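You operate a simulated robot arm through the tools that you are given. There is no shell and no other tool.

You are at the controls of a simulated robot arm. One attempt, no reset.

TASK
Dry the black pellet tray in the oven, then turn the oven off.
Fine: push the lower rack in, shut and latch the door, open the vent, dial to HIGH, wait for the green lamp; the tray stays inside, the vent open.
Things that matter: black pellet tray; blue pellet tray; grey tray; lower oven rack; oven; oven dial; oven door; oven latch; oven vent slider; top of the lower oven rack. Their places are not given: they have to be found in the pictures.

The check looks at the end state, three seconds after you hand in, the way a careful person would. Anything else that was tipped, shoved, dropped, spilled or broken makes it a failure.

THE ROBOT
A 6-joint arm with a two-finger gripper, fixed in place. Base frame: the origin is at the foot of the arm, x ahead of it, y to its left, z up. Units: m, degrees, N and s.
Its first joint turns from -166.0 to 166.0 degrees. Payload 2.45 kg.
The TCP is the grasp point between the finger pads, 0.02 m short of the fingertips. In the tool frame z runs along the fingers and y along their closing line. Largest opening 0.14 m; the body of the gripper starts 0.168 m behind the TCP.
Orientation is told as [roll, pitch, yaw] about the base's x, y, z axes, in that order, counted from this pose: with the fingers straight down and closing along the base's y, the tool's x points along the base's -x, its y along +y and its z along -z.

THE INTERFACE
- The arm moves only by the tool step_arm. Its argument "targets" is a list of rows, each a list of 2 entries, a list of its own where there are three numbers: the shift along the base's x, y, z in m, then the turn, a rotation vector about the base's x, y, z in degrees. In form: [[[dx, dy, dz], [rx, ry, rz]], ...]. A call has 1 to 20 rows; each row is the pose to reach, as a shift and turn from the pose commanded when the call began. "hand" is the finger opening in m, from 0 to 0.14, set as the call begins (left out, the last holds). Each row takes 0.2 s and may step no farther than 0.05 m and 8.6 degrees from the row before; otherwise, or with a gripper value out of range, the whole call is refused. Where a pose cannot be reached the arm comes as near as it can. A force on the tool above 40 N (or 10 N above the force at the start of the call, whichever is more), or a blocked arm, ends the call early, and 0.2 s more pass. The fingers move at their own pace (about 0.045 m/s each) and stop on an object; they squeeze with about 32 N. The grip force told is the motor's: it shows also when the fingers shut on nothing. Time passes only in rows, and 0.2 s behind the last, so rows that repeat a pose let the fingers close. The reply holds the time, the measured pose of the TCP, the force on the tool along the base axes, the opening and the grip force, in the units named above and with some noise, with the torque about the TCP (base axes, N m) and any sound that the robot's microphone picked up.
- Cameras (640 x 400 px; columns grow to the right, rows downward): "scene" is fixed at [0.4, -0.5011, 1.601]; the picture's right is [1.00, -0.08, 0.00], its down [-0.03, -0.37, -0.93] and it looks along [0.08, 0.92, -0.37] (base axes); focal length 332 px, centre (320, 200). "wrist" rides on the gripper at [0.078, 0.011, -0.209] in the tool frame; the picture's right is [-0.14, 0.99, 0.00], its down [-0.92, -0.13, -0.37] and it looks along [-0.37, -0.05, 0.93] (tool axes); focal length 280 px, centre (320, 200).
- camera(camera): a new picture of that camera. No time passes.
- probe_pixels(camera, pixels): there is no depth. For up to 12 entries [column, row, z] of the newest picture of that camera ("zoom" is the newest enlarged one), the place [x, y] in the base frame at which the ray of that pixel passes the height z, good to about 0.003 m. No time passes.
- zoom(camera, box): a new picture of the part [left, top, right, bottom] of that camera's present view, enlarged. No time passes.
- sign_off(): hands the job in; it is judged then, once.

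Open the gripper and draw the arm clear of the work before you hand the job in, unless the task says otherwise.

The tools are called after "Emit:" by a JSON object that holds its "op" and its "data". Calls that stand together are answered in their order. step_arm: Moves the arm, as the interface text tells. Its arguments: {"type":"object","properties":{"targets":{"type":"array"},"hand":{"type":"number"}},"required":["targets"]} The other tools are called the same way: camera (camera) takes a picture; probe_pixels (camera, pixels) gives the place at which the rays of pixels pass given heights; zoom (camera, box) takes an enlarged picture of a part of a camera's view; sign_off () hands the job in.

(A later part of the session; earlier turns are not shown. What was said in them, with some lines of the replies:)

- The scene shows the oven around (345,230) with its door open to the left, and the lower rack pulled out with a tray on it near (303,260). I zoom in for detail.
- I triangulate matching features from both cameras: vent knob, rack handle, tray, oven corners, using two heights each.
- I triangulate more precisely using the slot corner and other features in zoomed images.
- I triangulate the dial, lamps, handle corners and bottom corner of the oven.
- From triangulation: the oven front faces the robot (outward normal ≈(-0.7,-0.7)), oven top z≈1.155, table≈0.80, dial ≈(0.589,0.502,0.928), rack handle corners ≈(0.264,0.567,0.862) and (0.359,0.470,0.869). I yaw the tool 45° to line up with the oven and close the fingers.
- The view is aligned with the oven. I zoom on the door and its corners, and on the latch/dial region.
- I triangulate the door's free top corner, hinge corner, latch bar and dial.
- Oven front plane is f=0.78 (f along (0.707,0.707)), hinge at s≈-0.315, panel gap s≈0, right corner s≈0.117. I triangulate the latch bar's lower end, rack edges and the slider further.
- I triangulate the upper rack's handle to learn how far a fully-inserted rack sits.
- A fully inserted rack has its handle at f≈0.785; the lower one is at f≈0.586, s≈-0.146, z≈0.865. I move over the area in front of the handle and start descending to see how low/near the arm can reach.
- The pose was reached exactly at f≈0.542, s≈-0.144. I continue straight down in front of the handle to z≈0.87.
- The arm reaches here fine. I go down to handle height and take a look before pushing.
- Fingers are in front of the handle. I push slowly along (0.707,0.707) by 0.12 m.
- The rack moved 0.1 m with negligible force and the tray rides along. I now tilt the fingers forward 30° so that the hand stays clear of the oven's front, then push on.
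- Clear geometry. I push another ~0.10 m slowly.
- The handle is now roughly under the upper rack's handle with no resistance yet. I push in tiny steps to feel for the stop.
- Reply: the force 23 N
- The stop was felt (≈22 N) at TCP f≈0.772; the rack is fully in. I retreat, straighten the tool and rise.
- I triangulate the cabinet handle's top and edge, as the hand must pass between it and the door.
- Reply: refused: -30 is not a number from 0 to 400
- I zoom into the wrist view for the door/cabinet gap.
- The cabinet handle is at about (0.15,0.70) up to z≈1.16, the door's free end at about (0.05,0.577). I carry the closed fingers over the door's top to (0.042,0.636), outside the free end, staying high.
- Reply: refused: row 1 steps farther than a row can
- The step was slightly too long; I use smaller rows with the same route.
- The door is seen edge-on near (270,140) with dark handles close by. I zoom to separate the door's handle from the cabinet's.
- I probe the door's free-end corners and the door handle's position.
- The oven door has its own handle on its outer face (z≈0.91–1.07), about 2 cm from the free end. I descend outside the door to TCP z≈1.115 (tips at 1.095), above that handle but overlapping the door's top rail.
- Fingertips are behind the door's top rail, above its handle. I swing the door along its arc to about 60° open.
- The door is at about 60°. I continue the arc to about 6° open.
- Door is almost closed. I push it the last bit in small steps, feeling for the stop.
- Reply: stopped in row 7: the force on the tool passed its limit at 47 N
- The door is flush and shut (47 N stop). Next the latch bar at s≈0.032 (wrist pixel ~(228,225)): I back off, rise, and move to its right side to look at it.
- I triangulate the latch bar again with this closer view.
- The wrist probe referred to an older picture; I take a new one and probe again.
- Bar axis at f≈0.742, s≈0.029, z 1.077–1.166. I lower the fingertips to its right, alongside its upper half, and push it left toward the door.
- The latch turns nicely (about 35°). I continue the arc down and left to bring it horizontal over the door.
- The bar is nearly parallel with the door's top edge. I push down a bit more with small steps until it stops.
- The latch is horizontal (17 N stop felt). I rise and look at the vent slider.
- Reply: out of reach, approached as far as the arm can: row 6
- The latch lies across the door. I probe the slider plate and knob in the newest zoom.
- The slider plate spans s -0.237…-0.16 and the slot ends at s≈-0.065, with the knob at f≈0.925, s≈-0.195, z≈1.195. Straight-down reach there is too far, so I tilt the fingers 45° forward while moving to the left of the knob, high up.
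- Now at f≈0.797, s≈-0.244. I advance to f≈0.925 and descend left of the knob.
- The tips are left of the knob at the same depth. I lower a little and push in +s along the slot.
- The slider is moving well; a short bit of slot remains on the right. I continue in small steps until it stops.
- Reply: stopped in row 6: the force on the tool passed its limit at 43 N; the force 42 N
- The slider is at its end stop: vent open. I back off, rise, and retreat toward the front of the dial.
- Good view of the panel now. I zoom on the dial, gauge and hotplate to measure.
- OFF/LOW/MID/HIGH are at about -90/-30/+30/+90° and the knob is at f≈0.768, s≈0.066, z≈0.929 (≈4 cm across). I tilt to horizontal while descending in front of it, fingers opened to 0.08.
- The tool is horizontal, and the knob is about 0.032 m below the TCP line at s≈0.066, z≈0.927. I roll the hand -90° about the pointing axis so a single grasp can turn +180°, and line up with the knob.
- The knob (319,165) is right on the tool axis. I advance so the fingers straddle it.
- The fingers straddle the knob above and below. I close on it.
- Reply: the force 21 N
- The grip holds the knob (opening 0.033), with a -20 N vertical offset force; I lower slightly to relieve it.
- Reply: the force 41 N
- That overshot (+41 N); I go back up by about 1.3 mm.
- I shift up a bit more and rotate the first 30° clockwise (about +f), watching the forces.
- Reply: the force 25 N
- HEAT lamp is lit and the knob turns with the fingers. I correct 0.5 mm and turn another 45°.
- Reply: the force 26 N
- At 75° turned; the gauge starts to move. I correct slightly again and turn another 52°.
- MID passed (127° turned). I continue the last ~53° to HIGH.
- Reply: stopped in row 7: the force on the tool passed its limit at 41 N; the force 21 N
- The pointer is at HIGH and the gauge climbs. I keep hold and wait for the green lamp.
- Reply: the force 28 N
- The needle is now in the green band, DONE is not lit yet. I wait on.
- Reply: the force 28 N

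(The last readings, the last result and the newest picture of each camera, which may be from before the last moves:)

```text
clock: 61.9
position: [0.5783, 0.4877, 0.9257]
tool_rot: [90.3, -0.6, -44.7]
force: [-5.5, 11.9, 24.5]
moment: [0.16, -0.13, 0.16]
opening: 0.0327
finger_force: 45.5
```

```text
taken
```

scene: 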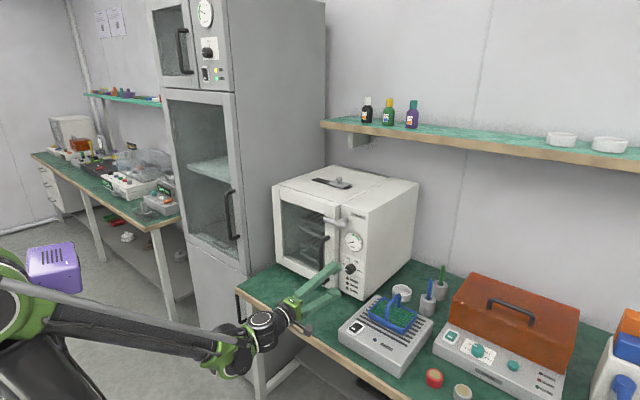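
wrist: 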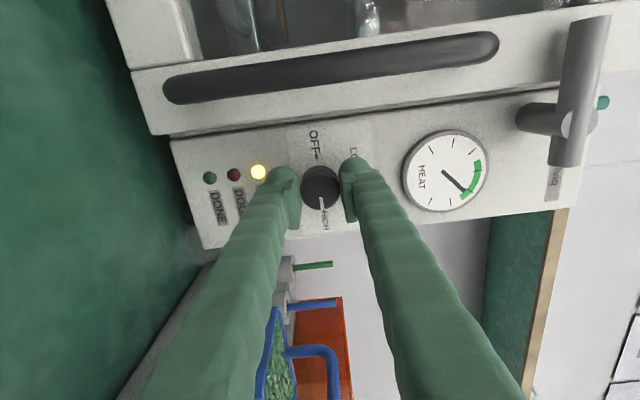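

The needle is settling inside the green band; DONE is still dark. I keep waiting.

Emit:
{"op": "step_arm", "data": {"targets": [[[0, 0, 0], [0, 0, 0]], [[0, 0, 0], [0, 0, 0]], [[0, 0, 0], [0, 0, 0]], [[0, 0, 0], [0, 0, 0]], [[0, 0, 0], [0, 0, 0]], [[0, 0, 0], [0, 0, 0]], [[0, 0, 0], [0, 0, 0]], [[0, 0, 0], [0, 0, 0]], [[0, 0, 0], [0, 0, 0]], [[0, 0, 0], [0, 0, 0]]]}}

Emit:
{"op": "camera", "data": {"camera": "wrist"}}

```text
clock: 64.1
position: [0.5793, 0.4874, 0.9237]
tool_rot: [90.2, -0.6, -44.7]
force: [-4.6, 9.0, 22.7]
moment: [0.12, -0.18, 0.12]
opening: 0.0329
finger_force: 44.9
```

```text
taken
```

wrist: 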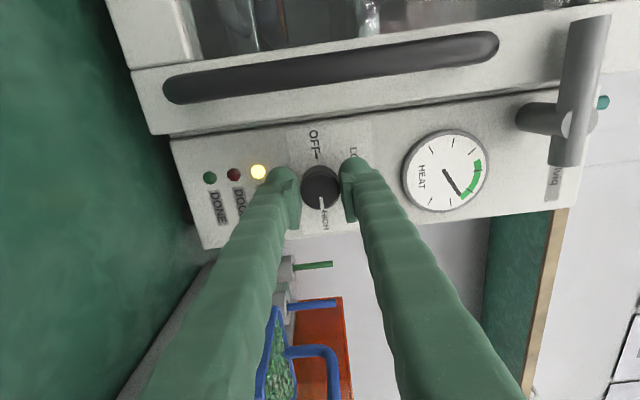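

The needle is near the upper part of the band. I wait in shorter pieces and watch the lamp.

Emit:
{"op": "step_arm", "data": {"targets": [[[0, 0, 0], [0, 0, 0]], [[0, 0, 0], [0, 0, 0]], [[0, 0, 0], [0, 0, 0]], [[0, 0, 0], [0, 0, 0]], [[0, 0, 0], [0, 0, 0]], [[0, 0, 0], [0, 0, 0]], [[0, 0, 0], [0, 0, 0]]]}}

Emit:
{"op": "zoom", "data": {"camera": "wrist", "box": [180, 110, 500, 240]}}

```text
clock: 65.7
position: [0.5794, 0.4865, 0.9247]
tool_rot: [90.2, -0.5, -44.7]
force: [-5.1, 7.2, 22.0]
moment: [0.17, -0.17, 0.09]
opening: 0.0327
finger_force: 45.6
```

```text
2.00 times, centred on (340, 175) of wrist
```

zoom: 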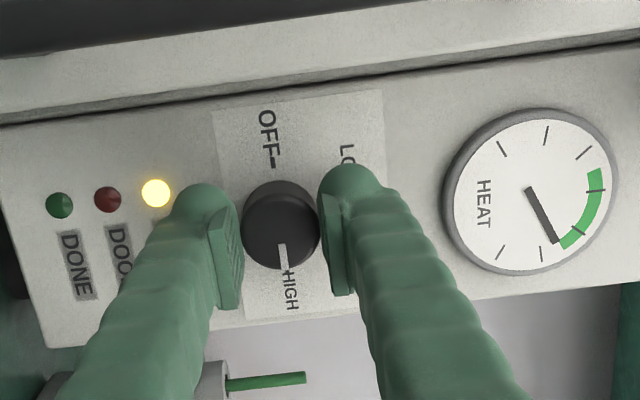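

The needle sits at the band's upper end; still no green lamp. I keep waiting as the task says.

Emit:
{"op": "step_arm", "data": {"targets": [[[0, 0, 0], [0, 0, 0]], [[0, 0, 0], [0, 0, 0]], [[0, 0, 0], [0, 0, 0]], [[0, 0, 0], [0, 0, 0]], [[0, 0, 0], [0, 0, 0]], [[0, 0, 0], [0, 0, 0]], [[0, 0, 0], [0, 0, 0]], [[0, 0, 0], [0, 0, 0]], [[0, 0, 0], [0, 0, 0]], [[0, 0, 0], [0, 0, 0]]]}}

Emit:
{"op": "zoom", "data": {"camera": "wrist", "box": [180, 110, 500, 240]}}

```text
clock: 67.9
position: [0.5789, 0.4876, 0.9255]
tool_rot: [90.2, -0.5, -44.7]
force: [-4.6, 4.7, 20.8]
moment: [0.14, -0.12, 0.1]
opening: 0.0326
finger_force: 44.5
```

```text
2.00 times, centred on (340, 175) of wrist
```

zoom: 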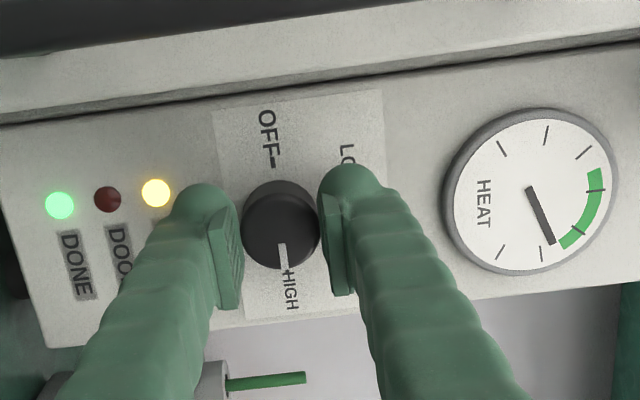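

DONE is lit green. I turn the dial back toward OFF: first 90° counter-clockwise.

Emit:
{"op": "step_arm", "data": {"targets": [[[0, 0, 0.0005], [-5.3, -5.3, 0]], [[0, 0, 0.0005], [-10.6, -10.6, 0]], [[0, 0, 0.0005], [-15.9, -15.9, 0]], [[0, 0, 0.0005], [-21.2, -21.2, 0]], [[0, 0, 0.0005], [-26.5, -26.5, 0]], [[0, 0, 0.0005], [-31.8, -31.8, 0]], [[0, 0, 0.0005], [-37.1, -37.1, 0]]]}}

Emit:
{"op": "camera", "data": {"camera": "wrist"}}

```text
clock: 69.5
position: [0.5787, 0.488, 0.926]
tool_rot: [89.7, -53.1, -44.3]
force: [-9.3, -0.8, 1.3]
moment: [-0.01, 0.0, 0.07]
opening: 0.0323
finger_force: 44.8
```

```text
taken
```

wrist: 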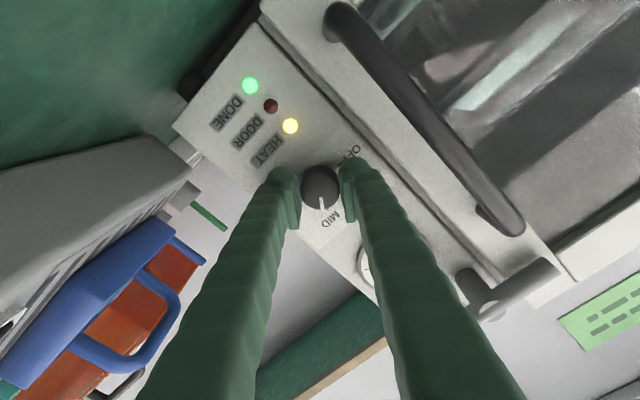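

Forces are small and the knob follows. I continue another 67° back.

Emit:
{"op": "step_arm", "data": {"targets": [[[0, 0, 0], [-5.3, -5.3, 0]], [[0, 0, 0], [-10.6, -10.6, 0]], [[0, 0, 0], [-15.9, -15.9, 0]], [[0, 0, 0], [-21.2, -21.2, 0]], [[0, 0, 0], [-26.5, -26.5, 0]], [[0, 0, 0], [-31.8, -31.8, 0]], [[0, 0, 0], [-37.1, -37.1, 0]], [[0, 0, 0], [-42.4, -42.4, 0]], [[0, 0, 0], [-47.7, -47.7, 0]]]}}

Emit:
{"op": "camera", "data": {"camera": "wrist"}}

```text
clock: 71.5
position: [0.5788, 0.4876, 0.9264]
tool_rot: [-89.3, -59.4, 134.3]
force: [-15.5, -10.1, -10.8]
moment: [-0.08, 0.08, 0.08]
opening: 0.0329
finger_force: 44.9
```

```text
taken
```

wrist: 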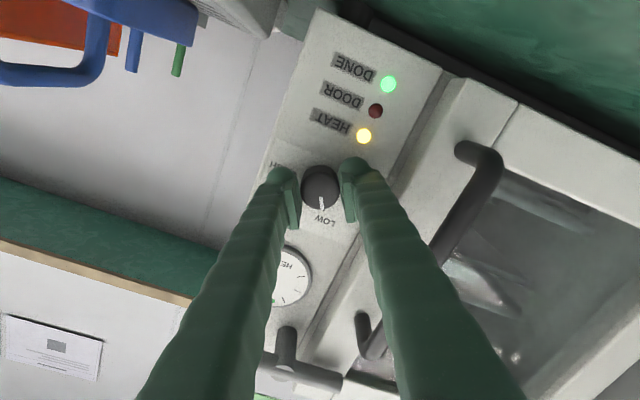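

Now at LOW. I turn the last 60° back to OFF with a slight downward correction.

Emit:
{"op": "step_arm", "data": {"targets": [[[0, 0, -0.0004], [-5.3, -5.3, 0]], [[0, 0, -0.0008], [-10.6, -10.6, 0]], [[0, 0, -0.001], [-15.9, -15.9, 0]], [[0, 0, -0.001], [-21.2, -21.2, 0]], [[0, 0, -0.001], [-26.5, -26.5, 0]], [[0, 0, -0.001], [-31.8, -31.8, 0]], [[0, 0, -0.001], [-37.1, -37.1, 0]], [[0, 0, -0.001], [-42.2, -42.2, 0]]]}}

Emit:
{"op": "camera", "data": {"camera": "wrist"}}

Emit:
{"op": "zoom", "data": {"camera": "scene", "box": [310, 220, 390, 300]}}

```text
clock: 73.3
position: [0.5786, 0.4869, 0.9251]
tool_rot: [-89.4, 0.2, 134.6]
force: [1.0, 3.0, 40.7]
moment: [0.3, -0.3, 0.14]
opening: 0.0325
finger_force: 45.0
```

```text
taken
```

wrist: 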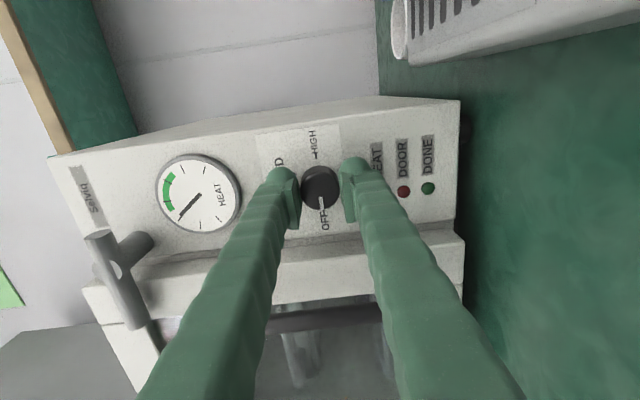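

```text
5.00 times, centred on (350, 260) of scene
```

zoom: 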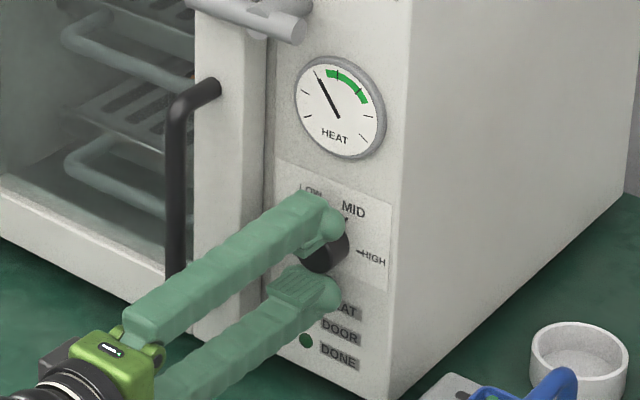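

The pointer is back at OFF, and the gauge drops. I relieve the force, open the fingers, and draw straight back.

Emit:
{"op": "step_arm", "data": {"targets": [[[0, 0, 0.001], [0, 0, 0]], [[0, 0, 0.001], [0, 0, 0]], [[0, 0, 0.001], [0, 0, 0]], [[0, 0, 0.001], [0, 0, 0]], [[-0.01, -0.01, 0.001], [0, 0, 0]], [[-0.025, -0.025, 0.001], [0, 0, 0]], [[-0.045, -0.045, 0.001], [0, 0, 0]]], "hand": 0.08}}

Emit:
{"op": "camera", "data": {"camera": "wrist"}}

Emit:
{"op": "zoom", "data": {"camera": "scene", "box": [310, 220, 390, 300]}}

Emit:
{"op": "zoom", "data": {"camera": "wrist", "box": [240, 90, 450, 230]}}

```text
clock: 74.9
position: [0.5333, 0.4435, 0.9257]
tool_rot: [-89.2, 0.2, 134.5]
force: [1.1, -0.4, -0.6]
moment: [0.0, 0.0, 0.01]
opening: 0.0799
finger_force: 0.1
```

```text
taken
```

wrist: 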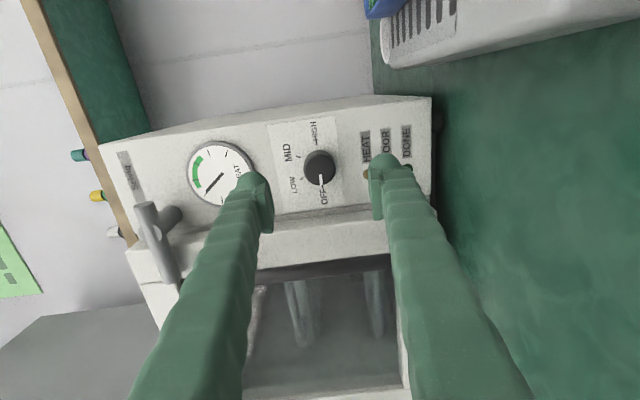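

```text
5.00 times, centred on (350, 260) of scene
```

zoom: 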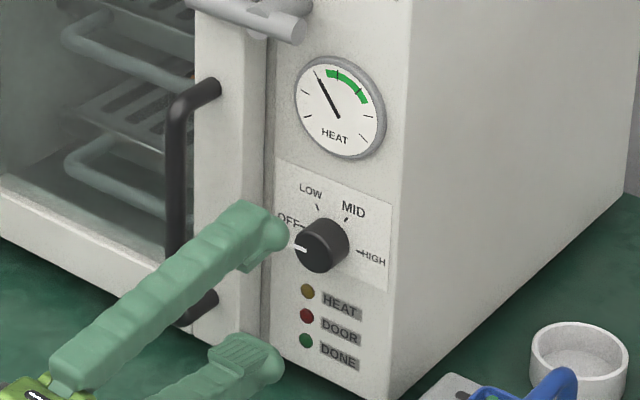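

```text
2.86 times, centred on (345, 160) of wrist
```

zoom: 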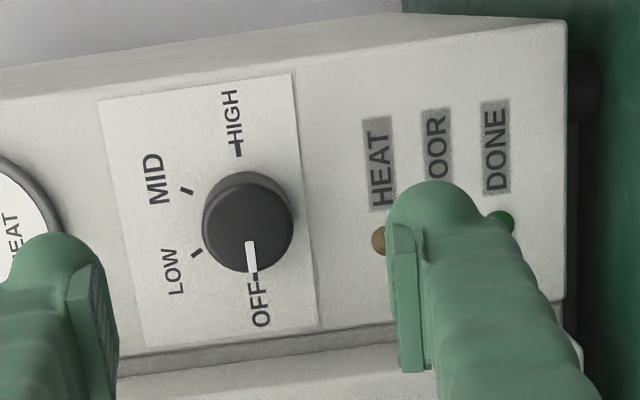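

Dial at OFF, all lamps out. I retreat further back and up, clear of the latch.

Emit:
{"op": "step_arm", "data": {"targets": [[[-0.03, -0.03, 0], [0, 0, 0]], [[-0.05, -0.05, 0.02], [0, 0, 0]], [[-0.06, -0.06, 0.06], [0, 0, 0]], [[-0.06, -0.06, 0.105], [0, 0, 0]], [[-0.06, -0.06, 0.15], [0, 0, 0]], [[-0.06, -0.06, 0.195], [0, 0, 0]], [[-0.06, -0.06, 0.24], [0, 0, 0]], [[-0.06, -0.06, 0.28], [0, 0, 0]]]}}

Emit:
{"op": "camera", "data": {"camera": "scene"}}

Emit:
{"op": "zoom", "data": {"camera": "scene", "box": [250, 160, 450, 310]}}

Emit:
{"op": "camera", "data": {"camera": "wrist"}}

```text
clock: 76.7
position: [0.4715, 0.384, 1.2049]
tool_rot: [-89.0, 0.0, 134.3]
force: [-0.7, 0.1, 0.4]
moment: [0.02, 0.01, 0.01]
opening: 0.0798
finger_force: 0.0
out of reach, approached as far as the arm can: row 3, 4, 5, 6, 7, 8
```

```text
taken
```

scene: 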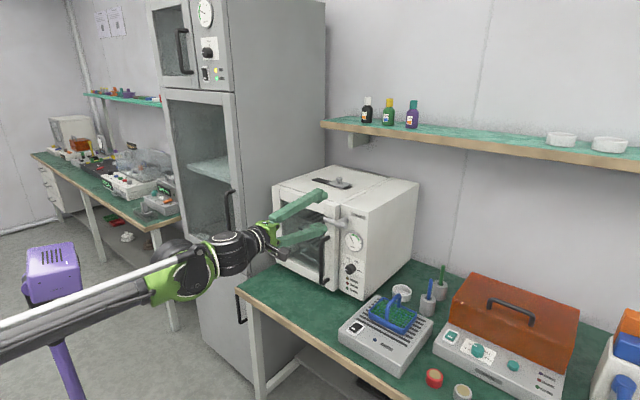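

```text
2.67 times, centred on (350, 235) of scene
```

zoom: 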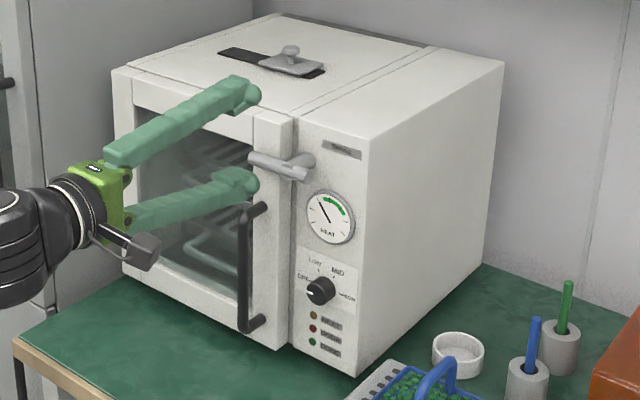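

```text
taken
```

wrist: 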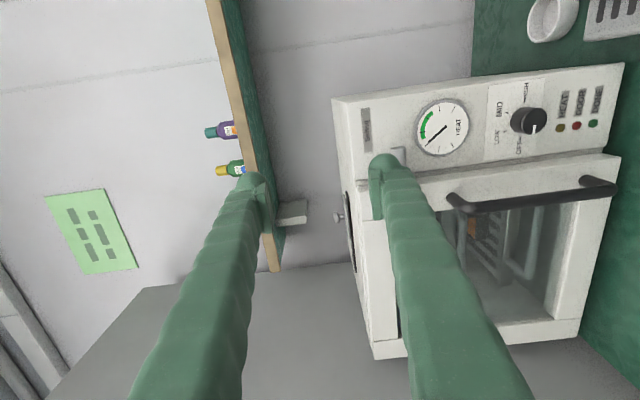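

Everything is in place: door shut, latch horizontal, vent knob at the right end, dial OFF. I draw the arm further away, tilting the fingers back down and rising.

Emit:
{"op": "step_arm", "data": {"targets": [[[-0.005, -0.005, 0.02], [-5.3, 5.3, 0]], [[-0.012, -0.012, 0.04], [-10.6, 10.6, 0]], [[-0.02, -0.02, 0.06], [-15.9, 15.9, 0]], [[-0.03, -0.03, 0.08], [-21.2, 21.2, 0]], [[-0.045, -0.045, 0.1], [-26.5, 26.5, 0]], [[-0.06, -0.06, 0.12], [-31.8, 31.8, 0]], [[-0.08, -0.08, 0.14], [-37.1, 37.1, 0]], [[-0.1, -0.1, 0.16], [-42.4, 42.4, 0]]]}}

Emit:
{"op": "camera", "data": {"camera": "scene"}}

Emit:
{"op": "zoom", "data": {"camera": "scene", "box": [250, 160, 450, 310]}}

```text
clock: 78.5
position: [0.3717, 0.2837, 1.3657]
tool_rot: [-29.8, 0.4, 134.8]
force: [-0.3, 0.0, 0.2]
moment: [0.04, -0.05, -0.01]
opening: 0.08
finger_force: 0.0
```

```text
taken
```

scene: 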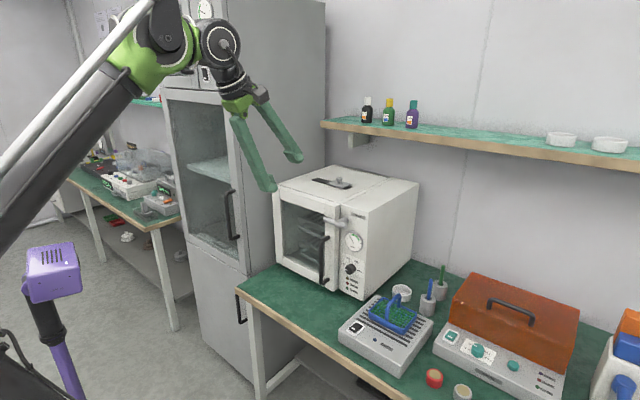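

```text
2.67 times, centred on (350, 235) of scene
```

zoom: 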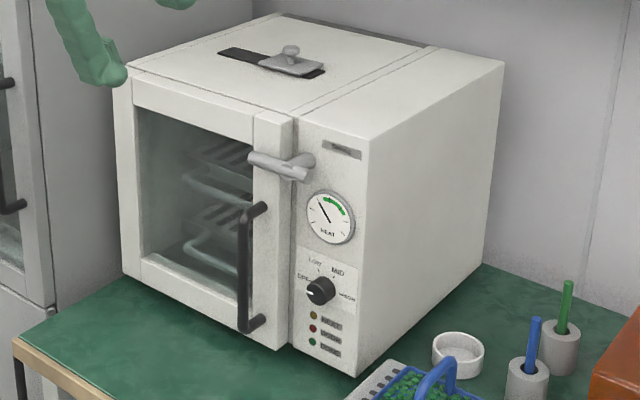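

The arm is clear. I check through the glass that the tray is still inside before handing in.

Emit:
{"op": "zoom", "data": {"camera": "scene", "box": [280, 200, 344, 290]}}

Emit:
{"op": "camera", "data": {"camera": "wrist"}}

```text
4.44 times, centred on (312, 245) of scene
```

zoom: 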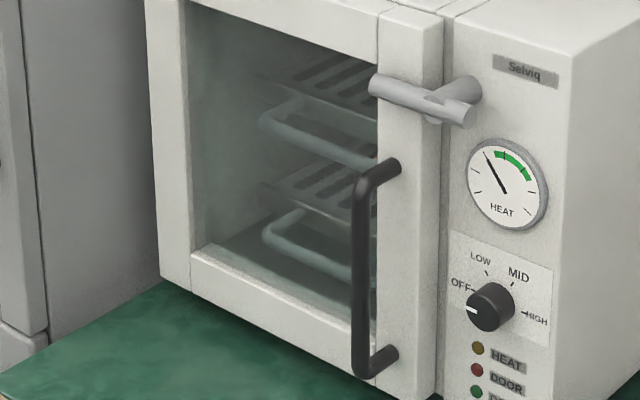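

```text
taken
```

wrist: 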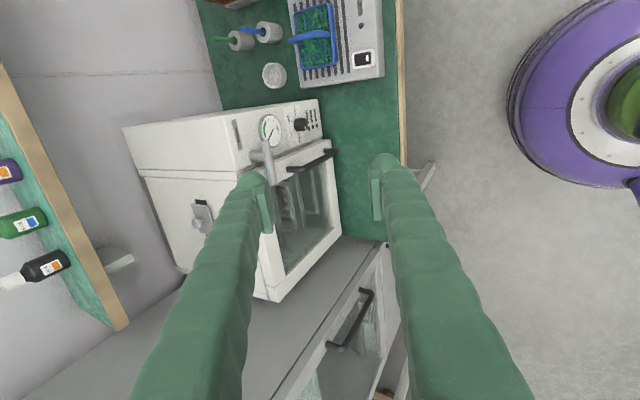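

The door is shut and latched, both racks are in, the vent slider is at its open end, the dial is at OFF with lamps out, and the gripper is open and clear. I hand the job in.

Emit:
{"op": "sign_off", "data": {}}

```text
The job is handed in.
```

The black pellet tray has been dried and the oven is switched off; I have handed the job in. I haven't had the check's verdict back.

- **Rack and tray:** the lower rack is pushed in to its stop. The tray rode in with it, but I couldn't see it through the glass at the end, so "still inside" rests on nothing having been removed since.
- **Door and latch:** the door is shut to its stop, and the latch bar lies horizontal across it.
- **Vent:** the slider is at the opposite end of its slot from where it started, where it hit a stop. I took that end as open; there was no label to confirm it.
- **Drying:** the dial was turned to HIGH and held until the green DONE lamp lit about ten seconds later. The gauge needle was just past the top of its green band by then.
- **Off:** the dial is back at OFF, all three lamps are out, and the gauge was falling.

I saw nothing else on the bench shoved or tipped. The gripper is open and drawn clear.
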